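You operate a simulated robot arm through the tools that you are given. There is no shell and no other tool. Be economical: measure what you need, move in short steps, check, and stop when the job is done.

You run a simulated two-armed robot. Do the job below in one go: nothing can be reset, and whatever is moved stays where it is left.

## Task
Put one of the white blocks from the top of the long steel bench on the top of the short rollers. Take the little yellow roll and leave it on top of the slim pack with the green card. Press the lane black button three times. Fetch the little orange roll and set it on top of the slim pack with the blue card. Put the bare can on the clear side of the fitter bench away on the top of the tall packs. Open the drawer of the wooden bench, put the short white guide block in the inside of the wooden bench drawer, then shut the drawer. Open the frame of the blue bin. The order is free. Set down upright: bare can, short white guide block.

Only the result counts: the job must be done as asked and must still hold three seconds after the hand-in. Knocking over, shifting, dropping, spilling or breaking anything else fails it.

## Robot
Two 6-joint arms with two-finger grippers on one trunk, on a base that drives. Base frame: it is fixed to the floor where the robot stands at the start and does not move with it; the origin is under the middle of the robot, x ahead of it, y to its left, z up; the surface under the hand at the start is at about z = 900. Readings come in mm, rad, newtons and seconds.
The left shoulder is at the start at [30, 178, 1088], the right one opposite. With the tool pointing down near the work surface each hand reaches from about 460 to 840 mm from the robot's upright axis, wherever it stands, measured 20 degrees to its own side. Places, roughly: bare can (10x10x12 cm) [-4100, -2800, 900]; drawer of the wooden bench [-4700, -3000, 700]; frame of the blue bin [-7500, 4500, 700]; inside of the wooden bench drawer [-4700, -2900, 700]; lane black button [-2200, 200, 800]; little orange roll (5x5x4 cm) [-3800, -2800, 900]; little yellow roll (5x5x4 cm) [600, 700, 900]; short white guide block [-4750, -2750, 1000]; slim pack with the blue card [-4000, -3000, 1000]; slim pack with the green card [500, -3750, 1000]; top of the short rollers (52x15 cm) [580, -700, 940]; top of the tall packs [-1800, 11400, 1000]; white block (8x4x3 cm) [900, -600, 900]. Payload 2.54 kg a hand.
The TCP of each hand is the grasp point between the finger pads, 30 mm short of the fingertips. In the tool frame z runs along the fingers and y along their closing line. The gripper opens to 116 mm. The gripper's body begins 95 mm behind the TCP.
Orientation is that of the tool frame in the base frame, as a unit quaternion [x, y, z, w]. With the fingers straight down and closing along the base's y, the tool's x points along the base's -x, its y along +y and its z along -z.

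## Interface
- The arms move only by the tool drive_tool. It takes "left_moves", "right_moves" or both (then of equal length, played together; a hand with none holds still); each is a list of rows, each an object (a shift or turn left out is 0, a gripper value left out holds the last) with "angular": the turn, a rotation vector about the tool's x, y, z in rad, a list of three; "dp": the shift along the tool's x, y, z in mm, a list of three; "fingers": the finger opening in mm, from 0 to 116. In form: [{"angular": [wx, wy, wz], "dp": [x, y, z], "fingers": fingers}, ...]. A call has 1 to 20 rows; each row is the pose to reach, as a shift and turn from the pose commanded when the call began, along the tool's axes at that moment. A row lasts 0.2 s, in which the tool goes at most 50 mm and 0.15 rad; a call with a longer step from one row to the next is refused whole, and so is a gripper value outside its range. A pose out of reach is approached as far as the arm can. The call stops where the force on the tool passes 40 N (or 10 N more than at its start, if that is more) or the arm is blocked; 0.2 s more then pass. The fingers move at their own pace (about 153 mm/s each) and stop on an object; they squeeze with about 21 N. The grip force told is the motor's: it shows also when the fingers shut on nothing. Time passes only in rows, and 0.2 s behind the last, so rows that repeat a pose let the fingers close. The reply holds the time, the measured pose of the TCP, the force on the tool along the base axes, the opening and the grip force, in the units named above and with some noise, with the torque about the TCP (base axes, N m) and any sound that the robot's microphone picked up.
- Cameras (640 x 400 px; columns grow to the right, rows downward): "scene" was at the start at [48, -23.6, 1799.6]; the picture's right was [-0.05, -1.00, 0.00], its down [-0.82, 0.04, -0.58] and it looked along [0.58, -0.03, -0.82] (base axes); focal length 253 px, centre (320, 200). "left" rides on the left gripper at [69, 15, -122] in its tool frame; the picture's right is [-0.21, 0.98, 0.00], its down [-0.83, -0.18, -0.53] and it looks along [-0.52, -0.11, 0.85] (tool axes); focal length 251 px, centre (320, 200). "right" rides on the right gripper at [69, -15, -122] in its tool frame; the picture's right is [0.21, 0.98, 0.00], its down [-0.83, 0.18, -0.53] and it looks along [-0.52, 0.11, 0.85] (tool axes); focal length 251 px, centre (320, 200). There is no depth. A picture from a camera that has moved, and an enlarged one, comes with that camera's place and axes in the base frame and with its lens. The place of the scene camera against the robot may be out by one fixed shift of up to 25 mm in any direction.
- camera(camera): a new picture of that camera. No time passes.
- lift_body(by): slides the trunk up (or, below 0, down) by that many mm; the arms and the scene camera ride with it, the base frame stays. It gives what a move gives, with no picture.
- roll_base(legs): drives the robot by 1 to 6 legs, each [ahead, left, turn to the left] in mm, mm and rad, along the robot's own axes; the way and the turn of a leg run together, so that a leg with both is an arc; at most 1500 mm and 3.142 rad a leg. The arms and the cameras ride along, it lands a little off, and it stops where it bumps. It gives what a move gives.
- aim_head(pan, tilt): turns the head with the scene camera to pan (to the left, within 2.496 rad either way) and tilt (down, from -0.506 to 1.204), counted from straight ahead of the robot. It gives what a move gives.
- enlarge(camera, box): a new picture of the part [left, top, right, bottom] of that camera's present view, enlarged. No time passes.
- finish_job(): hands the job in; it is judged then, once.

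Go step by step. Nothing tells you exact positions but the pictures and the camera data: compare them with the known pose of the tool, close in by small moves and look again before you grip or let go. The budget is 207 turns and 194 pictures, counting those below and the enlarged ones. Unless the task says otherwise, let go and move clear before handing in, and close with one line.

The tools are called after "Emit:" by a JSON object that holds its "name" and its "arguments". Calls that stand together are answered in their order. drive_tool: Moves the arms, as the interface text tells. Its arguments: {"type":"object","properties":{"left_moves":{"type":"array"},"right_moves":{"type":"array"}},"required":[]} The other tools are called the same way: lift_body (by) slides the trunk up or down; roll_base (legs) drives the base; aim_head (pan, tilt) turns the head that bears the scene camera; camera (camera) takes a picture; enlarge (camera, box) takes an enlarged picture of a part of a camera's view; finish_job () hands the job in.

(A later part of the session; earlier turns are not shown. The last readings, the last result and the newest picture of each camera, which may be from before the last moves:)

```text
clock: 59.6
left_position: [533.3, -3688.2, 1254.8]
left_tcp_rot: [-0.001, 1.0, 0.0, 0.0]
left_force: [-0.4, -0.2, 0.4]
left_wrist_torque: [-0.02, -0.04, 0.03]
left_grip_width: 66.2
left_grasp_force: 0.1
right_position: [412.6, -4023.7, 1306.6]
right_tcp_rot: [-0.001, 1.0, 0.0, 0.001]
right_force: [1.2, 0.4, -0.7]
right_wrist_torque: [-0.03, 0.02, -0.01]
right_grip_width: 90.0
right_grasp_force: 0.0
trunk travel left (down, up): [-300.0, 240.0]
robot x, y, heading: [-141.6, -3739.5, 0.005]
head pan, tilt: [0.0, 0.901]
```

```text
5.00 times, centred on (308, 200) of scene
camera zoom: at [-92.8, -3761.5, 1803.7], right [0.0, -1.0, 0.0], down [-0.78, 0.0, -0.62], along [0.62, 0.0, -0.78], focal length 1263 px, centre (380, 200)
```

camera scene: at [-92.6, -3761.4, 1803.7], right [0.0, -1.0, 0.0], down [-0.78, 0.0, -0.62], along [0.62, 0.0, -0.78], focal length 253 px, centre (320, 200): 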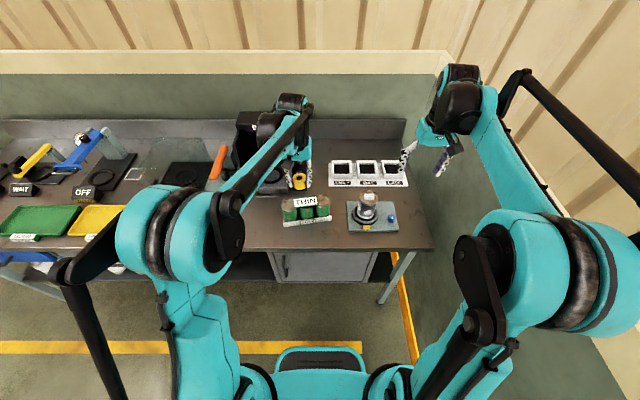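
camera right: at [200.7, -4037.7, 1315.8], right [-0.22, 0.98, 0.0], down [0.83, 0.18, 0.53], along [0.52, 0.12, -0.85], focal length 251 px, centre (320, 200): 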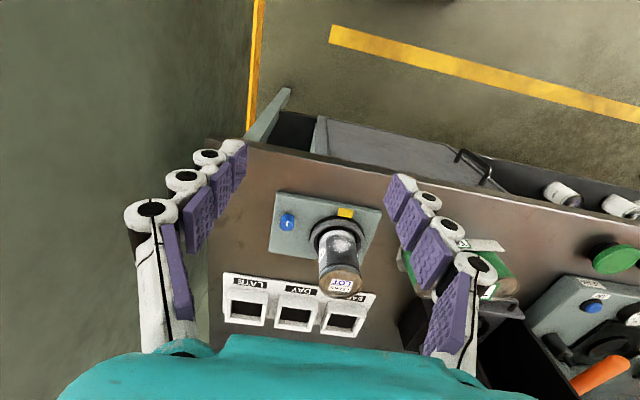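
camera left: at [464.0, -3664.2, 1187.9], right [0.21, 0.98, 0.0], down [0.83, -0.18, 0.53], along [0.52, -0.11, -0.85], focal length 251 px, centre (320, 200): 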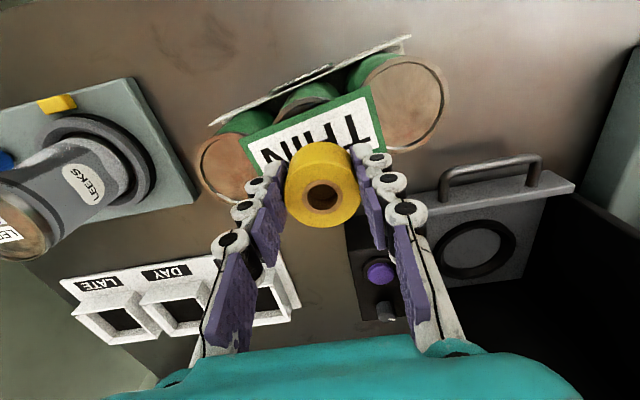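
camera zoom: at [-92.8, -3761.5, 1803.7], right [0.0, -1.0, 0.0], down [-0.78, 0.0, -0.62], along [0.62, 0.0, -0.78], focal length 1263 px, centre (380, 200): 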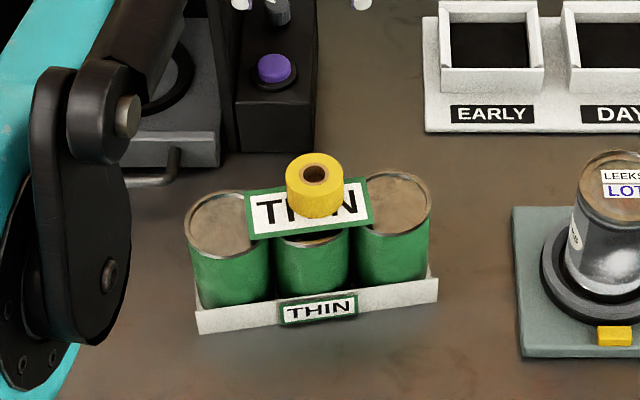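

The roll stands on the card. I'll back away, move left, and turn to look at the hall behind.

Emit:
{"name": "drive_tool", "arguments": {"left_moves": [{"dp": [45, 20, 0]}, {"dp": [90, 40, 0]}, {"dp": [135, 80, 0]}, {"dp": [170, 120, 0]}]}}

Emit:
{"name": "roll_base", "arguments": {"legs": [[-700, 0, 0], [0, 1000, 0], [0, 0, 1.57]]}}

Emit:
{"name": "aim_head", "arguments": {"pan": 0.9, "tilt": 0.35}}

Emit:
{"name": "camera", "arguments": {"camera": "scene"}}

Emit:
{"name": "aim_head", "arguments": {"pan": 0, "tilt": 0.35}}

Emit:
{"name": "camera", "arguments": {"camera": "scene"}}

```text
refused: row 3 steps farther than a row can; nothing moved
```

```text
clock: 72.0
left_position: [-861.8, -2082.9, 1253.8]
left_tcp_rot: [-0.699, 0.715, 0.0, 0.0]
left_force: [0.6, -0.2, 0.0]
left_wrist_torque: [-0.03, -0.01, 0.0]
left_grip_width: 65.8
left_grasp_force: 0.1
right_position: [-529.0, -2210.5, 1305.4]
right_tcp_rot: [-0.699, 0.715, 0.0, 0.0]
right_force: [-0.2, 0.5, 0.7]
right_wrist_torque: [-0.01, 0.03, 0.03]
right_grip_width: 89.9
right_grasp_force: 0.0
trunk travel left (down, up): [-300.0, 240.0]
robot x, y, heading: [-824.2, -2763.3, 1.553]
head pan, tilt: [0.0, 0.901]
```

```text
clock: 73.2
left_position: [-861.9, -2081.9, 1253.7]
left_tcp_rot: [-0.7, 0.714, 0.0, 0.0]
left_force: [0.1, -0.4, -0.2]
left_wrist_torque: [0.0, 0.03, 0.0]
left_grip_width: 65.9
left_grasp_force: 0.0
right_position: [-530.4, -2210.6, 1306.0]
right_tcp_rot: [-0.7, 0.714, 0.0, 0.0]
right_force: [-0.5, 0.5, -0.1]
right_wrist_torque: [0.0, -0.02, -0.02]
right_grip_width: 90.2
right_grasp_force: 0.0
trunk travel left (down, up): [-300.0, 240.0]
robot x, y, heading: [-821.2, -2761.9, 1.554]
head pan, tilt: [0.901, 0.351]
```

```text
160 pictures are left
camera scene: at [-889.9, -2751.5, 1851.1], right [0.64, 0.77, 0.0], down [0.27, -0.22, -0.94], along [-0.72, 0.6, -0.34], focal length 253 px, centre (320, 200)
```

scene: 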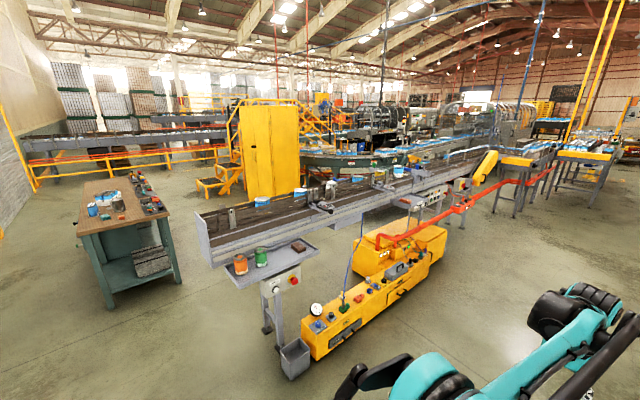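

```text
clock: 74.4
left_position: [-860.6, -2083.0, 1253.4]
left_tcp_rot: [-0.7, 0.714, 0.0, 0.0]
left_force: [-0.8, 0.0, -0.3]
left_wrist_torque: [0.0, -0.01, 0.0]
left_grip_width: 66.0
left_grasp_force: 0.1
right_position: [-529.8, -2211.0, 1306.0]
right_tcp_rot: [-0.7, 0.714, 0.0, 0.0]
right_force: [0.5, 0.9, -0.2]
right_wrist_torque: [-0.03, 0.04, 0.0]
right_grip_width: 90.1
right_grasp_force: 0.0
trunk travel left (down, up): [-300.0, 240.0]
robot x, y, heading: [-819.0, -2764.0, 1.552]
head pan, tilt: [0.0, 0.351]
```

```text
159 pictures are left
camera scene: at [-816.4, -2717.8, 1851.2], right [1.0, -0.02, 0.0], down [-0.01, -0.34, -0.94], along [0.02, 0.94, -0.34], focal length 253 px, centre (320, 200)
```

scene: 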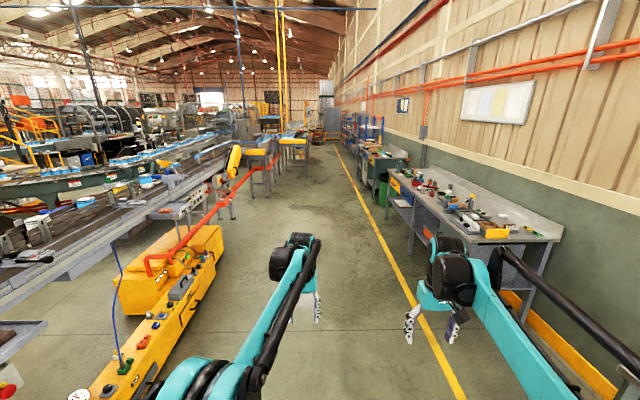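

I see the wooden-topped bench near [-4100, -2800] and the lane conveyor along y with control panels. I'll zoom in on the lane panel.

Emit:
{"name": "aim_head", "arguments": {"pan": 0.7, "tilt": 0.35}}

Emit:
{"name": "enlarge", "arguments": {"camera": "scene", "box": [300, 140, 460, 240]}}

Emit:
{"name": "enlarge", "arguments": {"camera": "scene", "box": [100, 200, 260, 300]}}

Emit:
{"name": "aim_head", "arguments": {"pan": 1.4, "tilt": 0.35}}

Emit:
{"name": "enlarge", "arguments": {"camera": "scene", "box": [210, 120, 410, 260]}}

```text
clock: 75.5
left_position: [-862.1, -2082.9, 1253.3]
left_tcp_rot: [-0.699, 0.715, 0.0, -0.001]
left_force: [0.4, 1.1, 0.2]
left_wrist_torque: [-0.01, -0.02, 0.0]
left_grip_width: 66.1
left_grasp_force: 0.0
right_position: [-528.3, -2210.6, 1306.1]
right_tcp_rot: [-0.7, 0.714, 0.0, 0.0]
right_force: [-0.2, -0.2, -0.1]
right_wrist_torque: [-0.01, 0.02, -0.01]
right_grip_width: 90.1
right_grasp_force: 0.1
trunk travel left (down, up): [-300.0, 240.0]
robot x, y, heading: [-824.4, -2759.2, 1.55]
head pan, tilt: [0.7, 0.351]
```

```text
4.00 times, centred on (380, 190) of scene
camera zoom: at [-876.7, -2738.4, 1851.2], right [0.78, 0.63, 0.0], down [0.22, -0.27, -0.94], along [-0.59, 0.73, -0.34], focal length 1010 px, centre (80, 240)
```

zoom: 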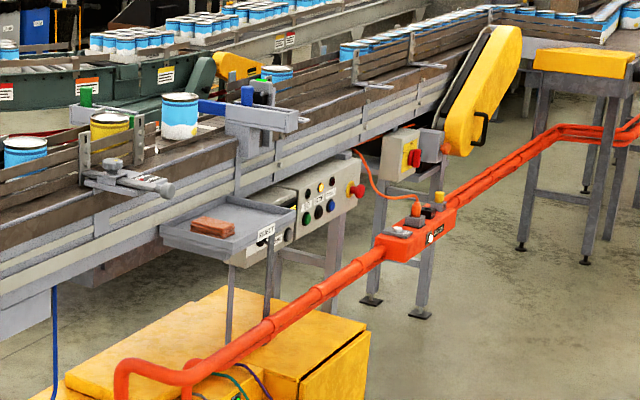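

```text
4.00 times, centred on (180, 250) of scene
camera zoom: at [-876.7, -2738.4, 1851.2], right [0.78, 0.63, 0.0], down [0.22, -0.27, -0.94], along [-0.59, 0.73, -0.34], focal length 1010 px, centre (880, 0)
```

zoom: 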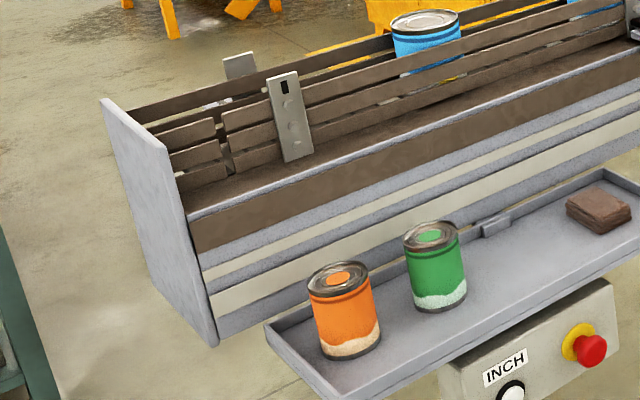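

```text
clock: 76.6
left_position: [-861.9, -2083.1, 1252.5]
left_tcp_rot: [-0.7, 0.714, 0.0, 0.0]
left_force: [0.4, -0.4, -0.1]
left_wrist_torque: [0.02, 0.02, 0.01]
left_grip_width: 65.8
left_grasp_force: 0.0
right_position: [-530.2, -2209.9, 1304.9]
right_tcp_rot: [-0.699, 0.715, 0.0, 0.0]
right_force: [0.4, 0.3, 0.5]
right_wrist_torque: [0.0, 0.03, 0.01]
right_grip_width: 89.8
right_grasp_force: 0.0
trunk travel left (down, up): [-300.0, 240.0]
robot x, y, heading: [-824.4, -2760.6, 1.551]
head pan, tilt: [1.4, 0.351]
```

```text
2.86 times, centred on (310, 190) of scene
camera zoom: at [-909.6, -2793.1, 1851.2], right [0.19, 0.98, 0.0], down [0.34, -0.07, -0.94], along [-0.92, 0.18, -0.34], focal length 722 px, centre (349, 229)
```

zoom: 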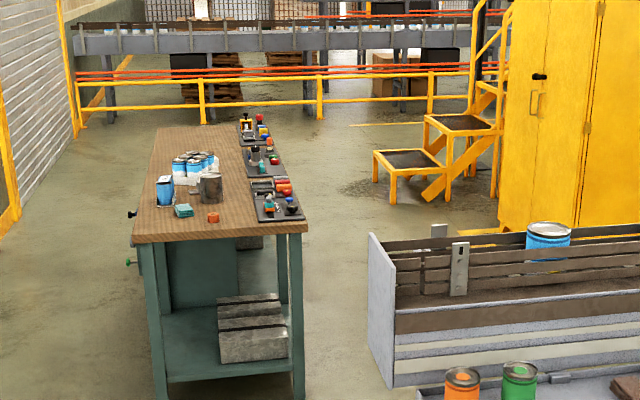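

The wooden bench holds the gray can, orange roll and blue packs. First I'll go to the lane panel near [-2290, 300, 800]: drive ahead and turn left to face it.

Emit:
{"name": "roll_base", "arguments": {"legs": [[1450, 0, 0], [1450, 0, 0], [0, 0, 1.59]]}}

Emit:
{"name": "aim_head", "arguments": {"pan": 0, "tilt": 0.6}}

Emit:
{"name": "camera", "arguments": {"camera": "scene"}}

```text
clock: 94.6
left_position: [-1439.1, 85.0, 1252.4]
left_tcp_rot: [1.0, 0.006, 0.0, 0.0]
left_force: [-0.5, -0.6, 1.2]
left_wrist_torque: [-0.03, -0.03, -0.01]
left_grip_width: 65.9
left_grasp_force: 0.0
right_position: [-1320.8, 420.2, 1306.4]
right_tcp_rot: [1.0, 0.006, 0.0, 0.0]
right_force: [0.7, 0.2, 0.3]
right_wrist_torque: [0.03, -0.01, -0.01]
right_grip_width: 90.0
right_grasp_force: 0.1
trunk travel left (down, up): [-300.0, 240.0]
robot x, y, heading: [-760.2, 146.6, -3.131]
head pan, tilt: [1.4, 0.351]
```

```text
clock: 96.1
left_position: [-1438.0, 86.1, 1254.1]
left_tcp_rot: [1.0, 0.006, 0.0, 0.0]
left_force: [-0.3, -0.1, 0.8]
left_wrist_torque: [0.01, 0.01, 0.02]
left_grip_width: 66.1
left_grasp_force: 0.1
right_position: [-1321.6, 419.7, 1306.0]
right_tcp_rot: [1.0, 0.006, 0.0, 0.0]
right_force: [-0.5, -0.1, -1.0]
right_wrist_torque: [-0.02, -0.01, -0.03]
right_grip_width: 90.2
right_grasp_force: 0.0
trunk travel left (down, up): [-300.0, 240.0]
robot x, y, heading: [-761.3, 143.8, -3.133]
head pan, tilt: [0.0, 0.6]
```

```text
155 pictures are left
camera scene: at [-815.0, 124.2, 1828.4], right [-0.01, 1.0, 0.0], down [0.56, 0.01, -0.83], along [-0.82, -0.01, -0.56], focal length 253 px, centre (320, 200)
```

scene: 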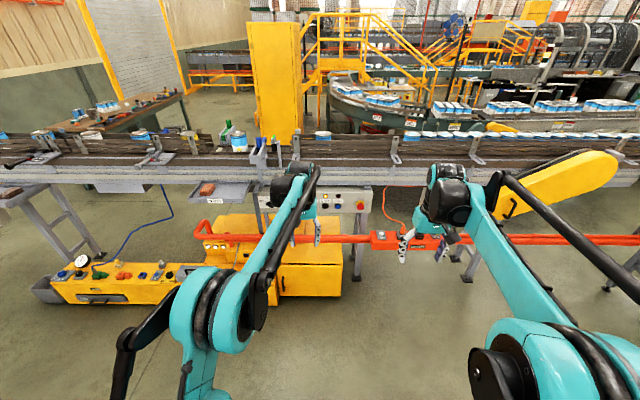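

Emit:
{"name": "enlarge", "arguments": {"camera": "scene", "box": [180, 160, 420, 310]}}

Emit:
{"name": "enlarge", "arguments": {"camera": "scene", "box": [250, 170, 380, 250]}}

```text
2.67 times, centred on (300, 235) of scene
camera zoom: at [-815.0, 124.2, 1828.4], right [-0.01, 1.0, 0.0], down [0.56, 0.01, -0.83], along [-0.82, -0.01, -0.56], focal length 674 px, centre (373, 107)
```

zoom: 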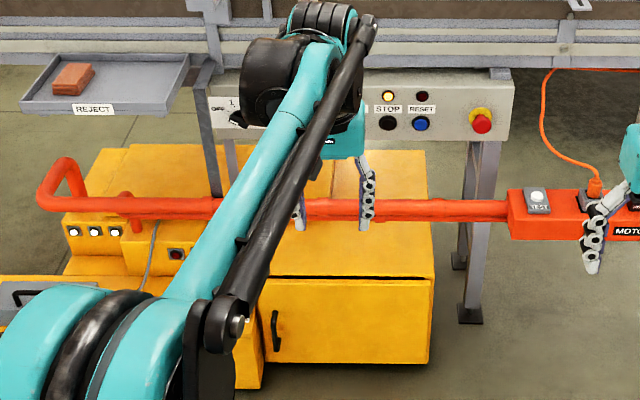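

```text
4.92 times, centred on (315, 210) of scene
camera zoom: at [-815.0, 124.2, 1828.4], right [-0.01, 1.0, 0.0], down [0.56, 0.01, -0.83], along [-0.82, -0.01, -0.56], focal length 1244 px, centre (345, 151)
```

zoom: 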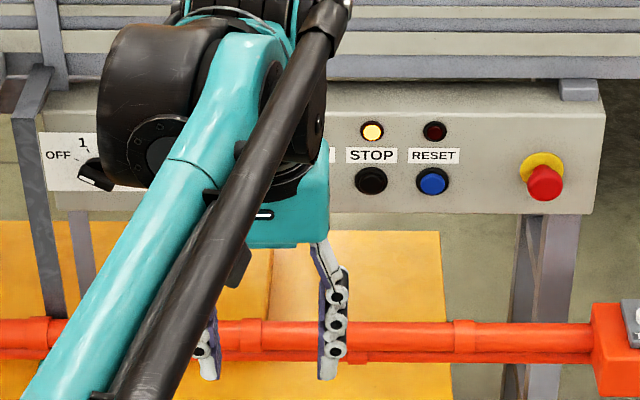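

The lane's black button is STOP, near [-2246, 122, 800], with the orange rail below in front of it. I'll pull the left hand back, tilt it 60° forward with closed fingers, and then drive up.

Emit:
{"name": "drive_tool", "arguments": {"left_moves": [{"dp": [20, 0, 34], "angular": [0, -0.1, 0], "fingers": 0}, {"dp": [40, 0, 68], "angular": [0, -0.2, 0]}, {"dp": [60, 0, 102], "angular": [0, -0.32, 0]}, {"dp": [80, 0, 136], "angular": [0, -0.44, 0]}, {"dp": [100, 0, 170], "angular": [0, -0.56, 0]}, {"dp": [120, 0, 204], "angular": [0, -0.68, 0]}, {"dp": [140, 0, 238], "angular": [0, -0.8, 0]}, {"dp": [160, 0, 272], "angular": [0, -0.92, 0]}, {"dp": [180, 0, 306], "angular": [0, -1.047, 0]}, {"dp": [190, 0, 345], "angular": [0, -1.047, 0]}]}}

Emit:
{"name": "camera", "arguments": {"camera": "left"}}

Emit:
{"name": "enlarge", "arguments": {"camera": "scene", "box": [180, 160, 420, 310]}}

```text
clock: 98.3
left_position: [-1374.0, 159.5, 1064.7]
left_tcp_rot: [0.868, 0.005, -0.497, 0.005]
left_force: [-0.6, 0.5, -0.5]
left_wrist_torque: [-0.03, 0.01, 0.02]
left_grip_width: 0.0
left_grasp_force: 21.0
left hand out of reach, approached as far as the arm can: row 7, 8, 9, 10
right_position: [-1323.4, 421.0, 1304.4]
right_tcp_rot: [1.0, 0.007, 0.001, 0.0]
right_force: [-1.0, 1.0, -0.6]
right_wrist_torque: [-0.02, -0.02, 0.01]
right_grip_width: 89.9
right_grasp_force: 0.1
trunk travel left (down, up): [-300.0, 240.0]
robot x, y, heading: [-761.0, 147.7, -3.13]
head pan, tilt: [0.0, 0.6]
```

```text
152 pictures are left
camera left: at [-1234.0, 145.6, 1065.9], right [-0.09, -0.98, 0.19], down [0.04, 0.18, 0.98], along [-0.99, 0.1, 0.02], focal length 251 px, centre (320, 200)
```

left: 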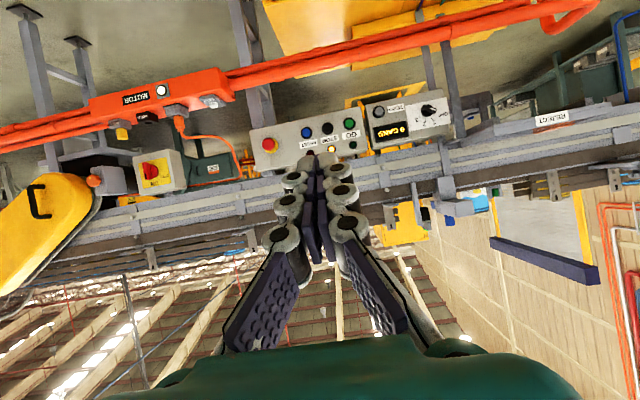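

```text
2.67 times, centred on (300, 235) of scene
camera zoom: at [-817.7, 125.8, 1828.3], right [-0.01, 1.0, 0.0], down [0.57, 0.01, -0.82], along [-0.82, -0.01, -0.57], focal length 674 px, centre (373, 107)
```

zoom: 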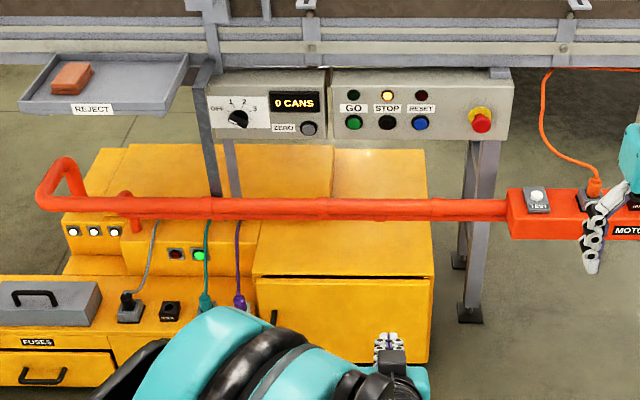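

The panel reads GO, STOP (black) and RESET. I'll lower the trunk so the tilted hand is at button height, then drive closer.

Emit:
{"name": "lift_body", "arguments": {"by": -250}}

Emit:
{"name": "roll_base", "arguments": {"legs": [[640, 35, 0]]}}

Emit:
{"name": "camera", "arguments": {"camera": "scene"}}

Emit:
{"name": "camera", "arguments": {"camera": "left"}}

```text
clock: 100.9
left_position: [-1373.5, 157.9, 815.7]
left_tcp_rot: [0.868, 0.006, -0.497, 0.005]
left_force: [0.3, -0.1, 0.7]
left_wrist_torque: [-0.06, 0.01, 0.02]
left_grip_width: 0.0
left_grasp_force: 20.6
right_position: [-1321.3, 419.6, 1054.4]
right_tcp_rot: [1.0, 0.007, 0.0, -0.001]
right_force: [-0.2, -0.2, -0.7]
right_wrist_torque: [-0.01, -0.01, 0.0]
right_grip_width: 90.0
right_grasp_force: 0.2
trunk travel left (down, up): [-50.0, 490.0]
robot x, y, heading: [-763.3, 146.2, -3.131]
head pan, tilt: [0.0, 0.6]
```

```text
clock: 104.5
left_position: [-2017.4, 111.5, 815.3]
left_tcp_rot: [0.868, 0.009, -0.497, 0.006]
left_force: [1.0, 0.4, 0.6]
left_wrist_torque: [0.02, 0.02, -0.01]
left_grip_width: 0.0
left_grasp_force: 21.3
right_position: [-1966.3, 373.1, 1054.7]
right_tcp_rot: [1.0, 0.008, 0.0, 0.0]
right_force: [0.1, -0.1, 0.4]
right_wrist_torque: [0.0, -0.03, -0.01]
right_grip_width: 90.1
right_grasp_force: 0.1
trunk travel left (down, up): [-50.0, 490.0]
robot x, y, heading: [-1404.4, 102.5, -3.119]
head pan, tilt: [0.0, 0.6]
```

```text
150 pictures are left
camera scene: at [-1459.5, 79.8, 1578.4], right [-0.02, 1.0, 0.0], down [0.57, 0.01, -0.82], along [-0.82, -0.01, -0.57], focal length 253 px, centre (320, 200)
```

scene: 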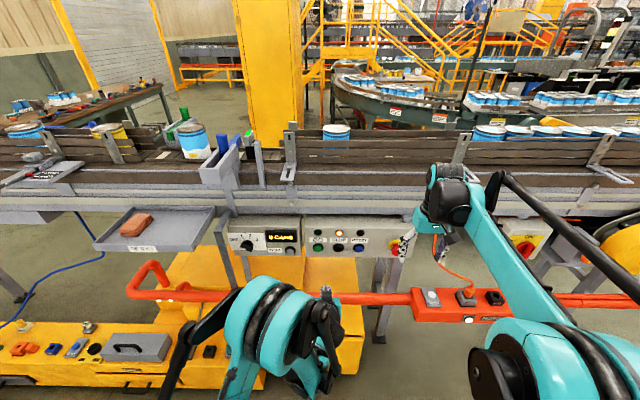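

```text
149 pictures are left
camera left: at [-1876.4, 98.0, 816.6], right [-0.09, -0.98, 0.19], down [0.04, 0.18, 0.98], along [-1.0, 0.1, 0.02], focal length 251 px, centre (320, 200)
```

left: 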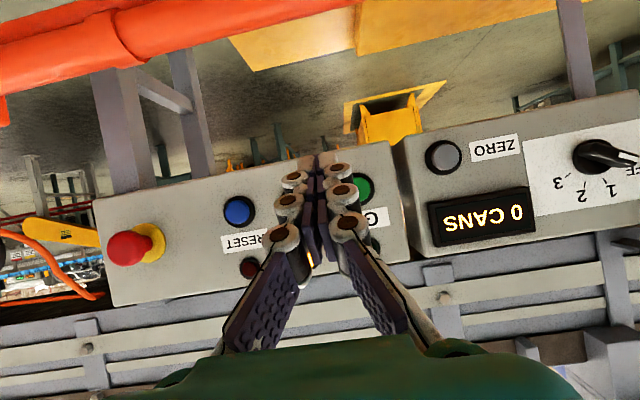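

The STOP button is at about y = 167, z = 818, between blue and green. I'll shift the fingertips in line with it and go 80 mm forward.

Emit:
{"name": "drive_tool", "arguments": {"left_moves": [{"dp": [-8, -27, -4]}, {"dp": [-16, -54, -9]}, {"dp": [-36, -54, 26]}, {"dp": [-56, -54, 60]}]}}

Emit:
{"name": "camera", "arguments": {"camera": "left"}}

Emit:
{"name": "enlarge", "arguments": {"camera": "scene", "box": [270, 200, 430, 300]}}

```text
clock: 105.5
left_position: [-2095.8, 161.7, 833.7]
left_tcp_rot: [0.868, 0.008, -0.497, 0.005]
left_force: [-0.5, 0.4, 0.4]
left_wrist_torque: [-0.01, 0.02, 0.0]
left_grip_width: 0.0
left_grasp_force: 21.3
right_position: [-1966.9, 375.6, 1055.6]
right_tcp_rot: [1.0, 0.008, -0.001, 0.0]
right_force: [1.0, -0.4, 0.0]
right_wrist_torque: [0.01, -0.01, 0.02]
right_grip_width: 90.2
right_grasp_force: 0.1
trunk travel left (down, up): [-50.0, 490.0]
robot x, y, heading: [-1408.4, 101.9, -3.123]
head pan, tilt: [0.0, 0.6]
```

```text
148 pictures are left
camera left: at [-1955.0, 148.4, 835.2], right [-0.09, -0.98, 0.19], down [0.04, 0.18, 0.98], along [-1.0, 0.1, 0.02], focal length 251 px, centre (320, 200)
```

left: 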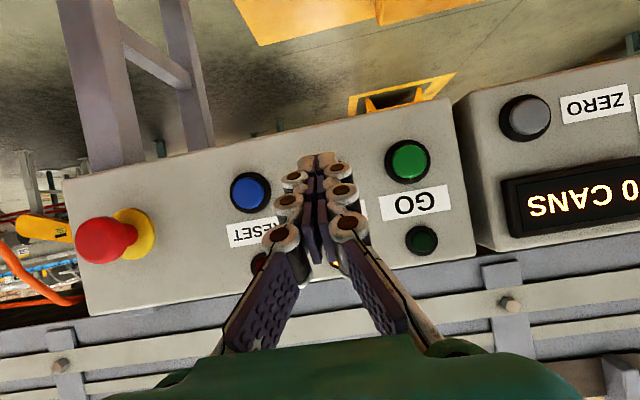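

```text
4.00 times, centred on (350, 250) of scene
camera zoom: at [-1459.3, 79.9, 1578.4], right [-0.02, 1.0, 0.0], down [0.57, 0.01, -0.82], along [-0.82, -0.01, -0.57], focal length 1010 px, centre (200, 0)
```

zoom: 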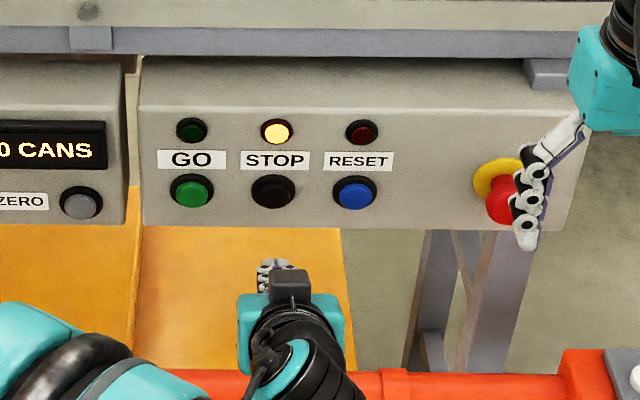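

The plane of the panel works out at x ≈ -2239 and STOP at [y 164, z 816]. I'll advance carefully until I feel contact.

Emit:
{"name": "drive_tool", "arguments": {"left_moves": [{"dp": [-20, -3, 35]}, {"dp": [-38, -3, 65]}, {"dp": [-43, -3, 74]}, {"dp": [-46, -3, 79]}, {"dp": [-48, -3, 83]}]}}

Emit:
{"name": "enlarge", "arguments": {"camera": "scene", "box": [270, 200, 430, 300]}}

```text
clock: 106.7
left_position: [-2191.6, 163.8, 833.4]
left_tcp_rot: [0.868, 0.009, -0.496, 0.006]
left_force: [29.4, 0.1, -9.6]
left_wrist_torque: [0.02, -0.39, -0.04]
left_grip_width: 6.2
left_grasp_force: 28.8
right_position: [-1963.4, 374.6, 1056.0]
right_tcp_rot: [1.0, 0.009, -0.001, 0.0]
right_force: [0.3, -0.7, 0.2]
right_wrist_torque: [0.02, 0.0, -0.01]
right_grip_width: 89.8
right_grasp_force: 0.0
trunk travel left (down, up): [-50.0, 490.0]
robot x, y, heading: [-1407.1, 101.8, -3.13]
head pan, tilt: [0.0, 0.6]
heard: click
```

```text
4.00 times, centred on (350, 250) of scene
camera zoom: at [-1456.1, 80.0, 1578.4], right [-0.02, 1.0, 0.0], down [0.56, 0.01, -0.83], along [-0.83, -0.01, -0.56], focal length 1010 px, centre (200, 0)
```

zoom: 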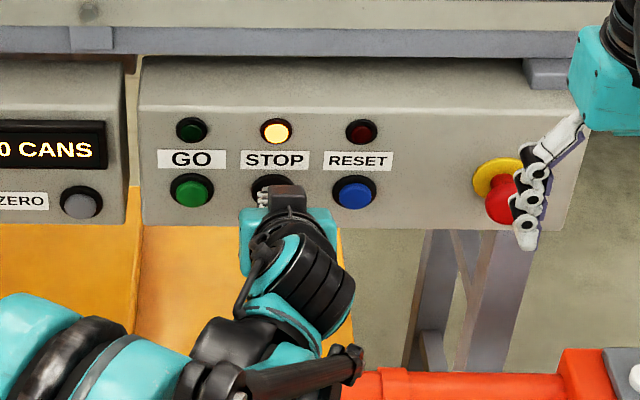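

A click: press one. I'll withdraw 30 mm and press again.

Emit:
{"name": "drive_tool", "arguments": {"left_moves": [{"dp": [7, 0, -13]}, {"dp": [15, 0, -26]}, {"dp": [15, 0, -26]}, {"dp": [15, 0, -26]}, {"dp": [8, 0, -14]}, {"dp": [4, 0, -7]}, {"dp": [2, 0, -3.5]}, {"dp": [0, 0, 0]}]}}

```text
clock: 108.5
left_position: [-2190.3, 165.0, 833.1]
left_tcp_rot: [0.868, 0.008, -0.496, 0.005]
left_force: [29.9, -1.0, -11.3]
left_wrist_torque: [-0.03, -0.43, 0.02]
left_grip_width: 6.1
left_grasp_force: 28.9
right_position: [-1964.2, 374.2, 1057.0]
right_tcp_rot: [1.0, 0.008, -0.001, 0.001]
right_force: [0.4, 0.8, 0.7]
right_wrist_torque: [0.01, -0.01, 0.0]
right_grip_width: 90.2
right_grasp_force: 0.1
trunk travel left (down, up): [-50.0, 490.0]
robot x, y, heading: [-1406.2, 100.8, -3.124]
head pan, tilt: [0.0, 0.6]
heard: click
```

Press two is done. One more, then I withdraw.

Emit:
{"name": "drive_tool", "arguments": {"left_moves": [{"dp": [7, 0, -13]}, {"dp": [15, 0, -26]}, {"dp": [15, 0, -26]}, {"dp": [15, 0, -26]}, {"dp": [8, 0, -14]}, {"dp": [4, 0, -7]}, {"dp": [2, 0, -3.5]}, {"dp": [0, 0, 0]}]}}

Emit:
{"name": "drive_tool", "arguments": {"left_moves": [{"dp": [15, 0, -26]}, {"dp": [35, 0, -60]}, {"dp": [55, 0, -95]}]}}

```text
clock: 110.3
left_position: [-2190.9, 164.9, 833.6]
left_tcp_rot: [0.867, 0.009, -0.498, 0.007]
left_force: [27.9, -0.7, -4.5]
left_wrist_torque: [0.01, -0.27, 0.02]
left_grip_width: 5.9
left_grasp_force: 29.0
right_position: [-1963.2, 373.5, 1056.4]
right_tcp_rot: [1.0, 0.009, -0.001, 0.0]
right_force: [0.9, -0.7, -0.4]
right_wrist_torque: [-0.02, 0.0, 0.01]
right_grip_width: 90.0
right_grasp_force: 0.1
trunk travel left (down, up): [-50.0, 490.0]
robot x, y, heading: [-1404.3, 100.7, -3.122]
head pan, tilt: [0.0, 0.6]
heard: click
```

```text
clock: 111.1
left_position: [-2084.0, 167.0, 832.6]
left_tcp_rot: [0.867, 0.008, -0.497, 0.006]
left_force: [0.6, -0.5, -1.0]
left_wrist_torque: [0.02, -0.03, 0.01]
left_grip_width: 0.0
left_grasp_force: 28.7
right_position: [-1965.6, 374.7, 1055.8]
right_tcp_rot: [1.0, 0.009, 0.0, 0.001]
right_force: [-0.2, -0.7, 0.2]
right_wrist_torque: [-0.04, 0.02, -0.02]
right_grip_width: 90.1
right_grasp_force: 0.1
trunk travel left (down, up): [-50.0, 490.0]
robot x, y, heading: [-1403.2, 101.9, -3.124]
head pan, tilt: [0.0, 0.6]
```

Three presses are done. I'll back off, raise the trunk, point the left hand down again, and drive toward the clear side of the wooden bench.

Emit:
{"name": "roll_base", "arguments": {"legs": [[-550, 0, 0]]}}

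Emit:
{"name": "lift_body", "arguments": {"by": 250}}

Emit:
{"name": "drive_tool", "arguments": {"left_moves": [{"dp": [-7, 0, -18], "angular": [0, 0.13, 0], "fingers": 116}, {"dp": [-14, 0, -36], "angular": [0, 0.26, 0]}, {"dp": [-21, 0, -54], "angular": [0, 0.39, 0]}, {"dp": [-28, 0, -72], "angular": [0, 0.52, 0]}, {"dp": [-35, 0, -90], "angular": [0, 0.65, 0]}, {"dp": [-42, 0, -108], "angular": [0, 0.78, 0]}, {"dp": [-48, 0, -126], "angular": [0, 0.91, 0]}, {"dp": [-54, 0, -147], "angular": [0, 1.047, 0]}]}}

Emit:
{"name": "roll_base", "arguments": {"legs": [[0, 1300, -0.018], [0, 1300, 0], [0, 1250, 0]]}}

Emit:
{"name": "aim_head", "arguments": {"pan": 0, "tilt": 0.5}}

Emit:
{"name": "camera", "arguments": {"camera": "scene"}}

```text
clock: 114.3
left_position: [-1516.1, 177.2, 832.1]
left_tcp_rot: [0.867, 0.007, -0.498, 0.005]
left_force: [0.3, 0.2, -0.6]
left_wrist_torque: [0.01, -0.02, 0.0]
left_grip_width: 0.1
left_grasp_force: 28.3
right_position: [-1398.6, 382.9, 1056.9]
right_tcp_rot: [1.0, 0.008, 0.0, 0.0]
right_force: [-0.8, 0.3, 0.7]
right_wrist_torque: [0.0, 0.03, -0.01]
right_grip_width: 89.7
right_grasp_force: 0.0
trunk travel left (down, up): [-50.0, 490.0]
robot x, y, heading: [-841.8, 109.8, -3.125]
head pan, tilt: [0.0, 0.6]
```

```text
clock: 116.9
left_position: [-1518.6, 176.0, 1081.6]
left_tcp_rot: [0.868, 0.008, -0.496, 0.006]
left_force: [-0.8, -0.5, -0.2]
left_wrist_torque: [0.0, 0.0, 0.02]
left_grip_width: 0.1
left_grasp_force: 28.4
right_position: [-1399.7, 383.9, 1304.5]
right_tcp_rot: [1.0, 0.007, 0.0, 0.0]
right_force: [0.1, 0.1, -0.6]
right_wrist_torque: [0.02, 0.03, 0.03]
right_grip_width: 89.8
right_grasp_force: 0.0
trunk travel left (down, up): [-300.0, 240.0]
robot x, y, heading: [-841.8, 109.1, -3.127]
head pan, tilt: [0.0, 0.6]
```

```text
clock: 118.7
left_position: [-1419.9, 178.2, 1201.8]
left_tcp_rot: [1.0, 0.008, 0.004, 0.001]
left_force: [0.3, 0.7, -0.2]
left_wrist_torque: [0.01, 0.01, 0.03]
left_grip_width: 116.3
left_grasp_force: 0.1
right_position: [-1398.9, 383.7, 1306.4]
right_tcp_rot: [1.0, 0.009, 0.0, 0.0]
right_force: [0.6, -0.2, 1.0]
right_wrist_torque: [0.0, -0.02, 0.02]
right_grip_width: 90.0
right_grasp_force: 0.2
trunk travel left (down, up): [-300.0, 240.0]
robot x, y, heading: [-838.7, 110.3, -3.124]
head pan, tilt: [0.0, 0.6]
```

```text
clock: 137.1
left_position: [-1423.1, -3636.5, 1201.3]
left_tcp_rot: [1.0, 0.0, 0.003, 0.0]
left_force: [-0.6, -0.9, -0.2]
left_wrist_torque: [0.03, 0.0, 0.01]
left_grip_width: 115.9
left_grasp_force: 0.1
right_position: [-1397.8, -3432.5, 1306.2]
right_tcp_rot: [1.0, -0.001, 0.0, 0.0]
right_force: [-0.7, -0.4, 0.1]
right_wrist_torque: [-0.01, -0.03, -0.01]
right_grip_width: 89.7
right_grasp_force: 0.0
trunk travel left (down, up): [-300.0, 240.0]
robot x, y, heading: [-841.3, -3715.2, 3.135]
head pan, tilt: [0.0, 0.6]
```

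```text
clock: 137.8
left_position: [-1422.8, -3636.7, 1201.0]
left_tcp_rot: [1.0, -0.001, 0.004, 0.001]
left_force: [0.1, -0.1, -1.0]
left_wrist_torque: [0.03, -0.02, -0.03]
left_grip_width: 115.9
left_grasp_force: 0.1
right_position: [-1398.1, -3432.0, 1305.9]
right_tcp_rot: [1.0, 0.0, -0.001, 0.001]
right_force: [0.2, 0.2, 0.4]
right_wrist_torque: [-0.02, -0.01, 0.03]
right_grip_width: 90.1
right_grasp_force: 0.0
trunk travel left (down, up): [-300.0, 240.0]
robot x, y, heading: [-840.3, -3714.7, 3.137]
head pan, tilt: [0.0, 0.499]
```

```text
145 pictures are left
camera scene: at [-897.7, -3735.8, 1837.5], right [0.0, 1.0, 0.0], down [0.48, 0.0, -0.88], along [-0.88, 0.0, -0.48], focal length 253 px, centre (320, 200)
```

scene: 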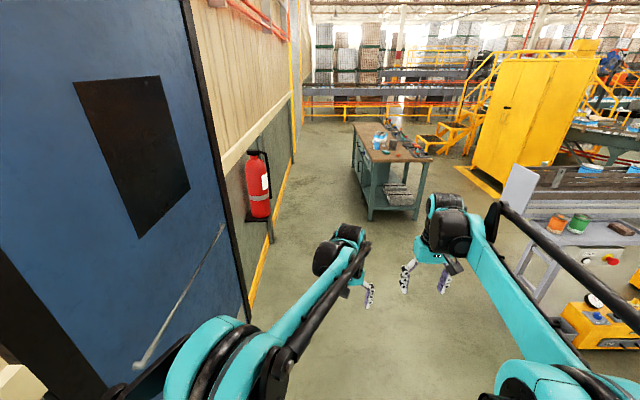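

The aisle along the wall is clear, with the bench's clear side at y ≈ -3060. I'll drive ahead to x ≈ -4100.

Emit:
{"name": "roll_base", "arguments": {"legs": [[1450, 0, 0], [1400, 0, 0]]}}

Emit:
{"name": "aim_head", "arguments": {"pan": -0.7, "tilt": 0.7}}

Emit:
{"name": "camera", "arguments": {"camera": "scene"}}

```text
clock: 151.7
left_position: [-4294.9, -3658.3, 1200.8]
left_tcp_rot: [1.0, 0.006, 0.003, 0.001]
left_force: [0.1, 0.2, 0.5]
left_wrist_torque: [-0.01, -0.01, -0.01]
left_grip_width: 116.2
left_grasp_force: 0.1
right_position: [-4273.6, -3452.9, 1304.9]
right_tcp_rot: [1.0, 0.005, 0.0, 0.0]
right_force: [0.6, -0.2, -1.2]
right_wrist_torque: [-0.04, 0.01, -0.01]
right_grip_width: 89.9
right_grasp_force: 0.0
trunk travel left (down, up): [-300.0, 240.0]
robot x, y, heading: [-3715.0, -3725.4, -3.134]
head pan, tilt: [0.0, 0.499]
```

```text
clock: 152.8
left_position: [-4295.7, -3657.1, 1201.5]
left_tcp_rot: [1.0, 0.006, 0.004, 0.0]
left_force: [-0.2, -0.8, 0.3]
left_wrist_torque: [0.04, -0.01, 0.0]
left_grip_width: 115.9
left_grasp_force: 0.1
right_position: [-4273.8, -3451.2, 1304.9]
right_tcp_rot: [1.0, 0.006, 0.0, 0.0]
right_force: [0.6, -0.6, -0.1]
right_wrist_torque: [0.04, 0.02, -0.04]
right_grip_width: 90.0
right_grasp_force: 0.1
trunk travel left (down, up): [-300.0, 240.0]
robot x, y, heading: [-3716.3, -3729.5, -3.13]
head pan, tilt: [-0.7, 0.7]
```

```text
144 pictures are left
camera scene: at [-3744.8, -3694.5, 1819.8], right [0.63, 0.77, 0.0], down [0.5, -0.41, -0.76], along [-0.59, 0.49, -0.64], focal length 253 px, centre (320, 200)
```

scene: 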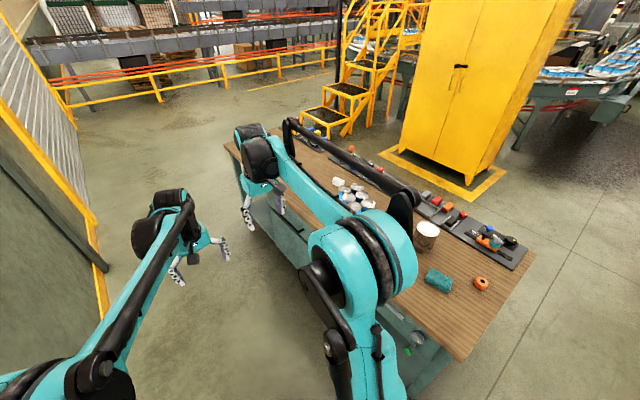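

The orange roll is near [-3768, -2804] and the bare can near [-4018, -2859]. I'll turn right to face the bench, and look.

Emit:
{"name": "roll_base", "arguments": {"legs": [[0, 0, -1.582]]}}

Emit:
{"name": "aim_head", "arguments": {"pan": 0.2, "tilt": 0.75}}

Emit:
{"name": "camera", "arguments": {"camera": "scene"}}

```text
clock: 156.9
left_position: [-3651.8, -3146.9, 1201.4]
left_tcp_rot: [0.716, -0.698, 0.002, 0.003]
left_force: [0.7, -0.4, 0.4]
left_wrist_torque: [0.01, 0.0, -0.04]
left_grip_width: 116.0
left_grasp_force: 0.1
right_position: [-3445.7, -3165.8, 1304.9]
right_tcp_rot: [0.715, -0.699, 0.001, 0.0]
right_force: [-0.8, 0.7, -0.3]
right_wrist_torque: [0.0, 0.01, -0.03]
right_grip_width: 90.1
right_grasp_force: 0.1
trunk travel left (down, up): [-300.0, 240.0]
robot x, y, heading: [-3715.9, -3732.5, 1.6]
head pan, tilt: [-0.7, 0.7]
```

```text
clock: 158.2
left_position: [-3650.2, -3146.8, 1201.5]
left_tcp_rot: [0.716, -0.698, 0.001, 0.003]
left_force: [0.3, 0.5, 0.3]
left_wrist_torque: [0.01, 0.0, -0.01]
left_grip_width: 115.9
left_grasp_force: 0.1
right_position: [-3445.2, -3165.4, 1306.0]
right_tcp_rot: [0.716, -0.698, 0.0, 0.0]
right_force: [0.3, -0.4, -0.2]
right_wrist_torque: [0.01, 0.01, -0.01]
right_grip_width: 90.1
right_grasp_force: 0.1
trunk travel left (down, up): [-300.0, 240.0]
robot x, y, heading: [-3709.8, -3729.5, 1.596]
head pan, tilt: [0.201, 0.75]
```

```text
143 pictures are left
camera scene: at [-3726.3, -3697.7, 1815.5], right [0.97, 0.22, 0.0], down [0.15, -0.67, -0.73], along [-0.16, 0.71, -0.68], focal length 253 px, centre (320, 200)
```

scene: 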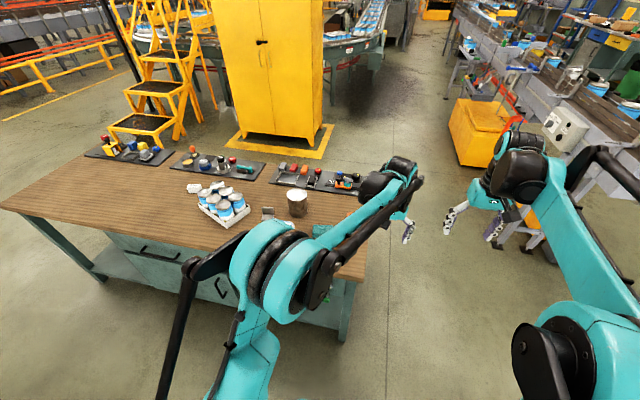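

I'll strafe left to be in front of the middle of the bench and look at it closely.

Emit:
{"name": "roll_base", "arguments": {"legs": [[0, 450, -0.025]]}}

Emit:
{"name": "aim_head", "arguments": {"pan": 0.15, "tilt": 0.85}}

Emit:
{"name": "camera", "arguments": {"camera": "scene"}}

Emit:
{"name": "camera", "arguments": {"camera": "left"}}

Emit:
{"name": "camera", "arguments": {"camera": "right"}}

```text
clock: 160.9
left_position: [-4094.7, -3154.3, 1200.8]
left_tcp_rot: [0.708, -0.706, 0.002, 0.003]
left_force: [-0.1, 0.2, 0.6]
left_wrist_torque: [0.03, -0.02, -0.04]
left_grip_width: 115.9
left_grasp_force: 0.1
right_position: [-3890.1, -3178.6, 1304.9]
right_tcp_rot: [-0.707, 0.708, -0.001, 0.001]
right_force: [0.5, 0.0, 0.2]
right_wrist_torque: [0.03, -0.02, -0.01]
right_grip_width: 90.1
right_grasp_force: 0.1
trunk travel left (down, up): [-300.0, 240.0]
robot x, y, heading: [-4172.3, -3736.3, 1.565]
head pan, tilt: [0.201, 0.75]
```

```text
clock: 161.6
left_position: [-4094.5, -3154.6, 1200.8]
left_tcp_rot: [0.707, -0.707, 0.002, 0.003]
left_force: [-0.1, 0.4, 0.2]
left_wrist_torque: [0.02, -0.01, 0.05]
left_grip_width: 116.2
left_grasp_force: 0.1
right_position: [-3890.0, -3177.9, 1305.3]
right_tcp_rot: [-0.706, 0.708, 0.001, -0.001]
right_force: [1.0, 0.9, 0.2]
right_wrist_torque: [0.01, -0.04, 0.0]
right_grip_width: 90.0
right_grasp_force: 0.0
trunk travel left (down, up): [-300.0, 240.0]
robot x, y, heading: [-4171.0, -3729.0, 1.569]
head pan, tilt: [0.15, 0.85]
```

```text
142 pictures are left
camera scene: at [-4178.6, -3706.5, 1807.6], right [0.99, 0.15, 0.0], down [0.11, -0.74, -0.66], along [-0.1, 0.65, -0.75], focal length 253 px, centre (320, 200)
```

scene: 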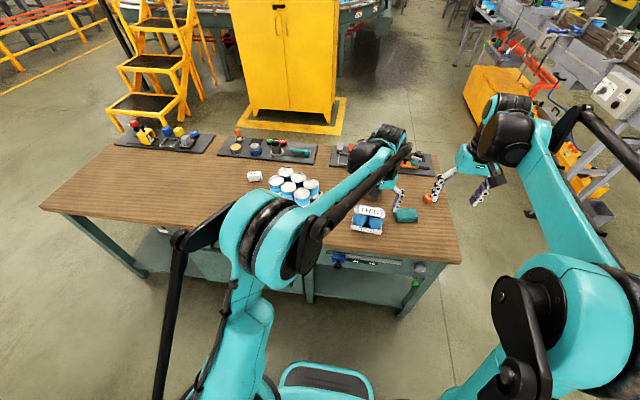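

```text
141 pictures are left
camera left: at [-4108.3, -3222.4, 1323.1], right [-0.98, 0.21, 0.0], down [0.18, 0.83, 0.53], along [0.11, 0.52, -0.85], focal length 251 px, centre (320, 200)
```

left: 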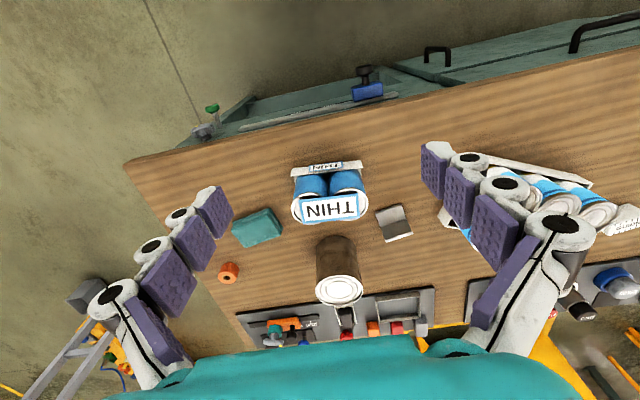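

```text
140 pictures are left
camera right: at [-3873.9, -3245.3, 1427.3], right [-0.98, -0.21, 0.0], down [-0.18, 0.83, 0.53], along [-0.11, 0.52, -0.85], focal length 251 px, centre (320, 200)
```

right: 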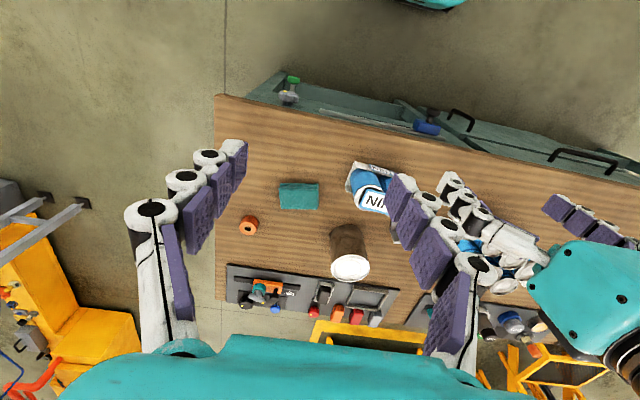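

Bench layout is clear: blue-card THIN pack near [-4079, -3009], orange roll near [-3785, -2825], bare can behind. I'll come closer to pick the roll with the right hand.

Emit:
{"name": "roll_base", "arguments": {"legs": [[0, -170, 0], [220, 0, 0]]}}

Emit:
{"name": "drive_tool", "arguments": {"right_moves": [{"dp": [-20, 0, 20]}, {"dp": [-40, 5, 50]}, {"dp": [-60, 10, 80]}, {"dp": [-70, 10, 120]}]}}

Emit:
{"name": "camera", "arguments": {"camera": "right"}}

```text
clock: 164.3
left_position: [-3925.2, -2933.0, 1200.4]
left_tcp_rot: [-0.706, 0.709, -0.003, -0.002]
left_force: [-1.0, 0.3, -0.7]
left_wrist_torque: [-0.03, 0.02, -0.01]
left_grip_width: 116.1
left_grasp_force: 0.1
right_position: [-3721.8, -2958.6, 1304.5]
right_tcp_rot: [-0.705, 0.709, 0.0, 0.0]
right_force: [-0.3, 0.7, -0.5]
right_wrist_torque: [-0.01, 0.0, 0.03]
right_grip_width: 90.2
right_grasp_force: 0.1
trunk travel left (down, up): [-300.0, 240.0]
robot x, y, heading: [-4005.2, -3516.7, 1.565]
head pan, tilt: [0.15, 0.85]
```

```text
clock: 165.3
left_position: [-3926.0, -2930.9, 1200.5]
left_tcp_rot: [-0.705, 0.709, -0.002, -0.003]
left_force: [-0.1, -0.4, 0.3]
left_wrist_torque: [-0.02, 0.0, -0.03]
left_grip_width: 116.1
left_grasp_force: 0.1
right_position: [-3729.6, -2888.6, 1184.1]
right_tcp_rot: [-0.705, 0.71, -0.001, -0.001]
right_force: [0.5, 0.3, -0.1]
right_wrist_torque: [-0.05, 0.0, -0.01]
right_grip_width: 90.1
right_grasp_force: 0.0
trunk travel left (down, up): [-300.0, 240.0]
robot x, y, heading: [-4004.6, -3514.2, 1.563]
head pan, tilt: [0.15, 0.85]
```

```text
139 pictures are left
camera right: at [-3714.7, -2956.1, 1306.3], right [-0.98, -0.21, 0.0], down [-0.17, 0.83, 0.53], along [-0.11, 0.52, -0.85], focal length 251 px, centre (320, 200)
```

right: 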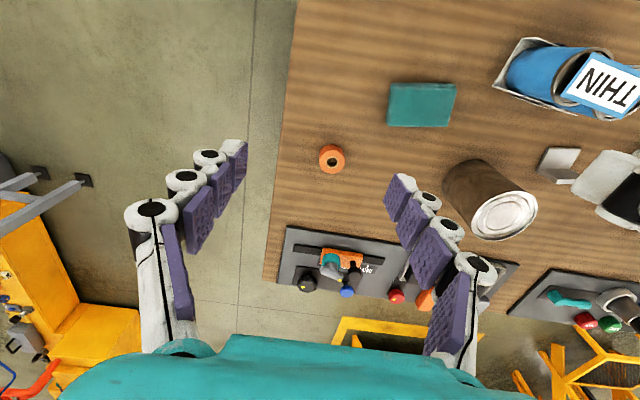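

The orange roll is at [-3768, -2803]. I'll move above it, descend and grip.

Emit:
{"name": "drive_tool", "arguments": {"right_moves": [{"dp": [-40, 18, 0], "fingers": 85}, {"dp": [-84, 38, 0]}, {"dp": [-85, 38, 48]}, {"dp": [-85, 38, 96]}, {"dp": [-85, 38, 140]}]}}

Emit:
{"name": "camera", "arguments": {"camera": "right"}}

```text
clock: 166.5
left_position: [-3925.3, -2932.5, 1200.0]
left_tcp_rot: [-0.706, 0.709, -0.003, -0.003]
left_force: [0.2, -0.8, -0.7]
left_wrist_torque: [0.04, 0.03, -0.02]
left_grip_width: 116.1
left_grasp_force: 0.0
right_position: [-3767.6, -2802.1, 1044.1]
right_tcp_rot: [-0.705, 0.71, 0.0, 0.0]
right_force: [0.0, -0.9, 0.0]
right_wrist_torque: [0.02, 0.01, -0.03]
right_grip_width: 85.2
right_grasp_force: 0.0
trunk travel left (down, up): [-300.0, 240.0]
robot x, y, heading: [-4007.8, -3513.8, 1.561]
head pan, tilt: [0.15, 0.85]
```

```text
138 pictures are left
camera right: at [-3752.6, -2869.5, 1166.1], right [-0.98, -0.21, 0.0], down [-0.18, 0.83, 0.53], along [-0.11, 0.52, -0.85], focal length 251 px, centre (320, 200)
```

right: 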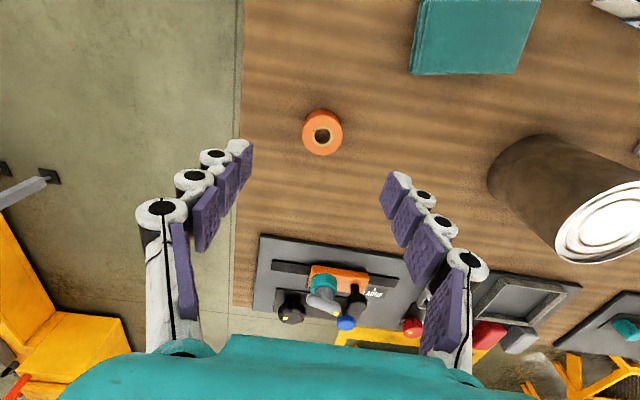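

Emit:
{"name": "drive_tool", "arguments": {"right_moves": [{"dp": [-4, 2, 40]}, {"dp": [-4, 2, 80]}, {"dp": [-4, 2, 108]}, {"dp": [-4, 2, 108], "fingers": 20}, {"dp": [-4, 2, 108]}, {"dp": [-4, 2, 108]}]}}

Emit:
{"name": "drive_tool", "arguments": {"right_moves": [{"dp": [0, 0, -45]}, {"dp": [0, 0, -90]}, {"dp": [0, 0, -135]}, {"dp": [0, 0, -180]}, {"dp": [0, 0, -225]}]}}

Emit:
{"name": "camera", "arguments": {"camera": "right"}}

```text
clock: 167.9
left_position: [-3925.9, -2931.7, 1201.2]
left_tcp_rot: [-0.705, 0.709, -0.002, -0.004]
left_force: [0.5, -0.4, 0.0]
left_wrist_torque: [-0.02, 0.02, -0.01]
left_grip_width: 115.8
left_grasp_force: 0.0
right_position: [-3770.6, -2798.9, 936.0]
right_tcp_rot: [-0.704, 0.71, 0.0, 0.0]
right_force: [-0.1, -0.2, -0.8]
right_wrist_torque: [0.01, 0.01, 0.03]
right_grip_width: 19.6
right_grasp_force: 0.0
trunk travel left (down, up): [-300.0, 240.0]
robot x, y, heading: [-4002.0, -3511.3, 1.569]
head pan, tilt: [0.15, 0.85]
```

```text
clock: 169.1
left_position: [-3926.9, -2933.1, 1201.3]
left_tcp_rot: [-0.705, 0.709, -0.002, -0.003]
left_force: [-0.1, -0.2, 0.2]
left_wrist_torque: [0.05, 0.0, 0.0]
left_grip_width: 116.0
left_grasp_force: 0.0
right_position: [-3773.1, -2798.7, 1163.9]
right_tcp_rot: [-0.705, 0.709, 0.0, 0.0]
right_force: [0.3, 0.1, 0.2]
right_wrist_torque: [0.04, -0.03, 0.0]
right_grip_width: 19.7
right_grasp_force: 0.1
trunk travel left (down, up): [-300.0, 240.0]
robot x, y, heading: [-4008.8, -3512.5, 1.563]
head pan, tilt: [0.15, 0.85]
```

```text
137 pictures are left
camera right: at [-3758.2, -2867.2, 1285.0], right [-0.98, -0.21, 0.0], down [-0.18, 0.83, 0.53], along [-0.11, 0.52, -0.85], focal length 251 px, centre (320, 200)
```

right: 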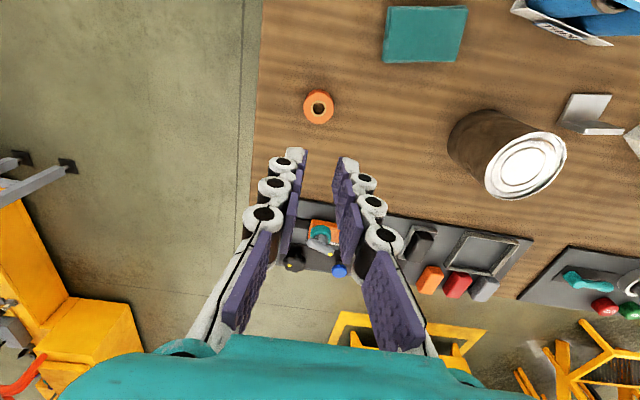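

The fingers closed above the roll, so this bench is lower: triangulating gives the roll at [-3774, -2781, 860] and a surface near z = 840. I'll retry with a check.

Emit:
{"name": "drive_tool", "arguments": {"right_moves": [{"dp": [-9, 0, 40], "fingers": 85}, {"dp": [-18, 1, 85]}, {"dp": [-18, 1, 130]}, {"dp": [-18, 1, 175]}, {"dp": [-18, 1, 205]}]}}

Emit:
{"name": "camera", "arguments": {"camera": "right"}}

```text
clock: 170.3
left_position: [-3926.5, -2931.8, 1200.4]
left_tcp_rot: [-0.705, 0.709, -0.002, -0.003]
left_force: [-0.3, 0.7, -0.3]
left_wrist_torque: [-0.03, -0.04, -0.01]
left_grip_width: 116.0
left_grasp_force: 0.1
right_position: [-3770.8, -2783.2, 954.1]
right_tcp_rot: [-0.705, 0.71, 0.0, 0.0]
right_force: [0.0, 0.3, -0.4]
right_wrist_torque: [0.01, 0.02, 0.02]
right_grip_width: 85.1
right_grasp_force: 0.0
trunk travel left (down, up): [-300.0, 240.0]
robot x, y, heading: [-4006.0, -3513.6, 1.568]
head pan, tilt: [0.15, 0.85]
```

```text
136 pictures are left
camera right: at [-3756.1, -2850.1, 1076.4], right [-0.98, -0.21, 0.0], down [-0.18, 0.83, 0.53], along [-0.11, 0.52, -0.85], focal length 251 px, centre (320, 200)
```

right: 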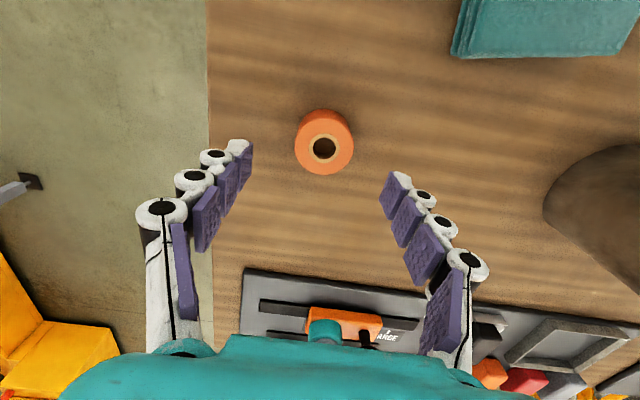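

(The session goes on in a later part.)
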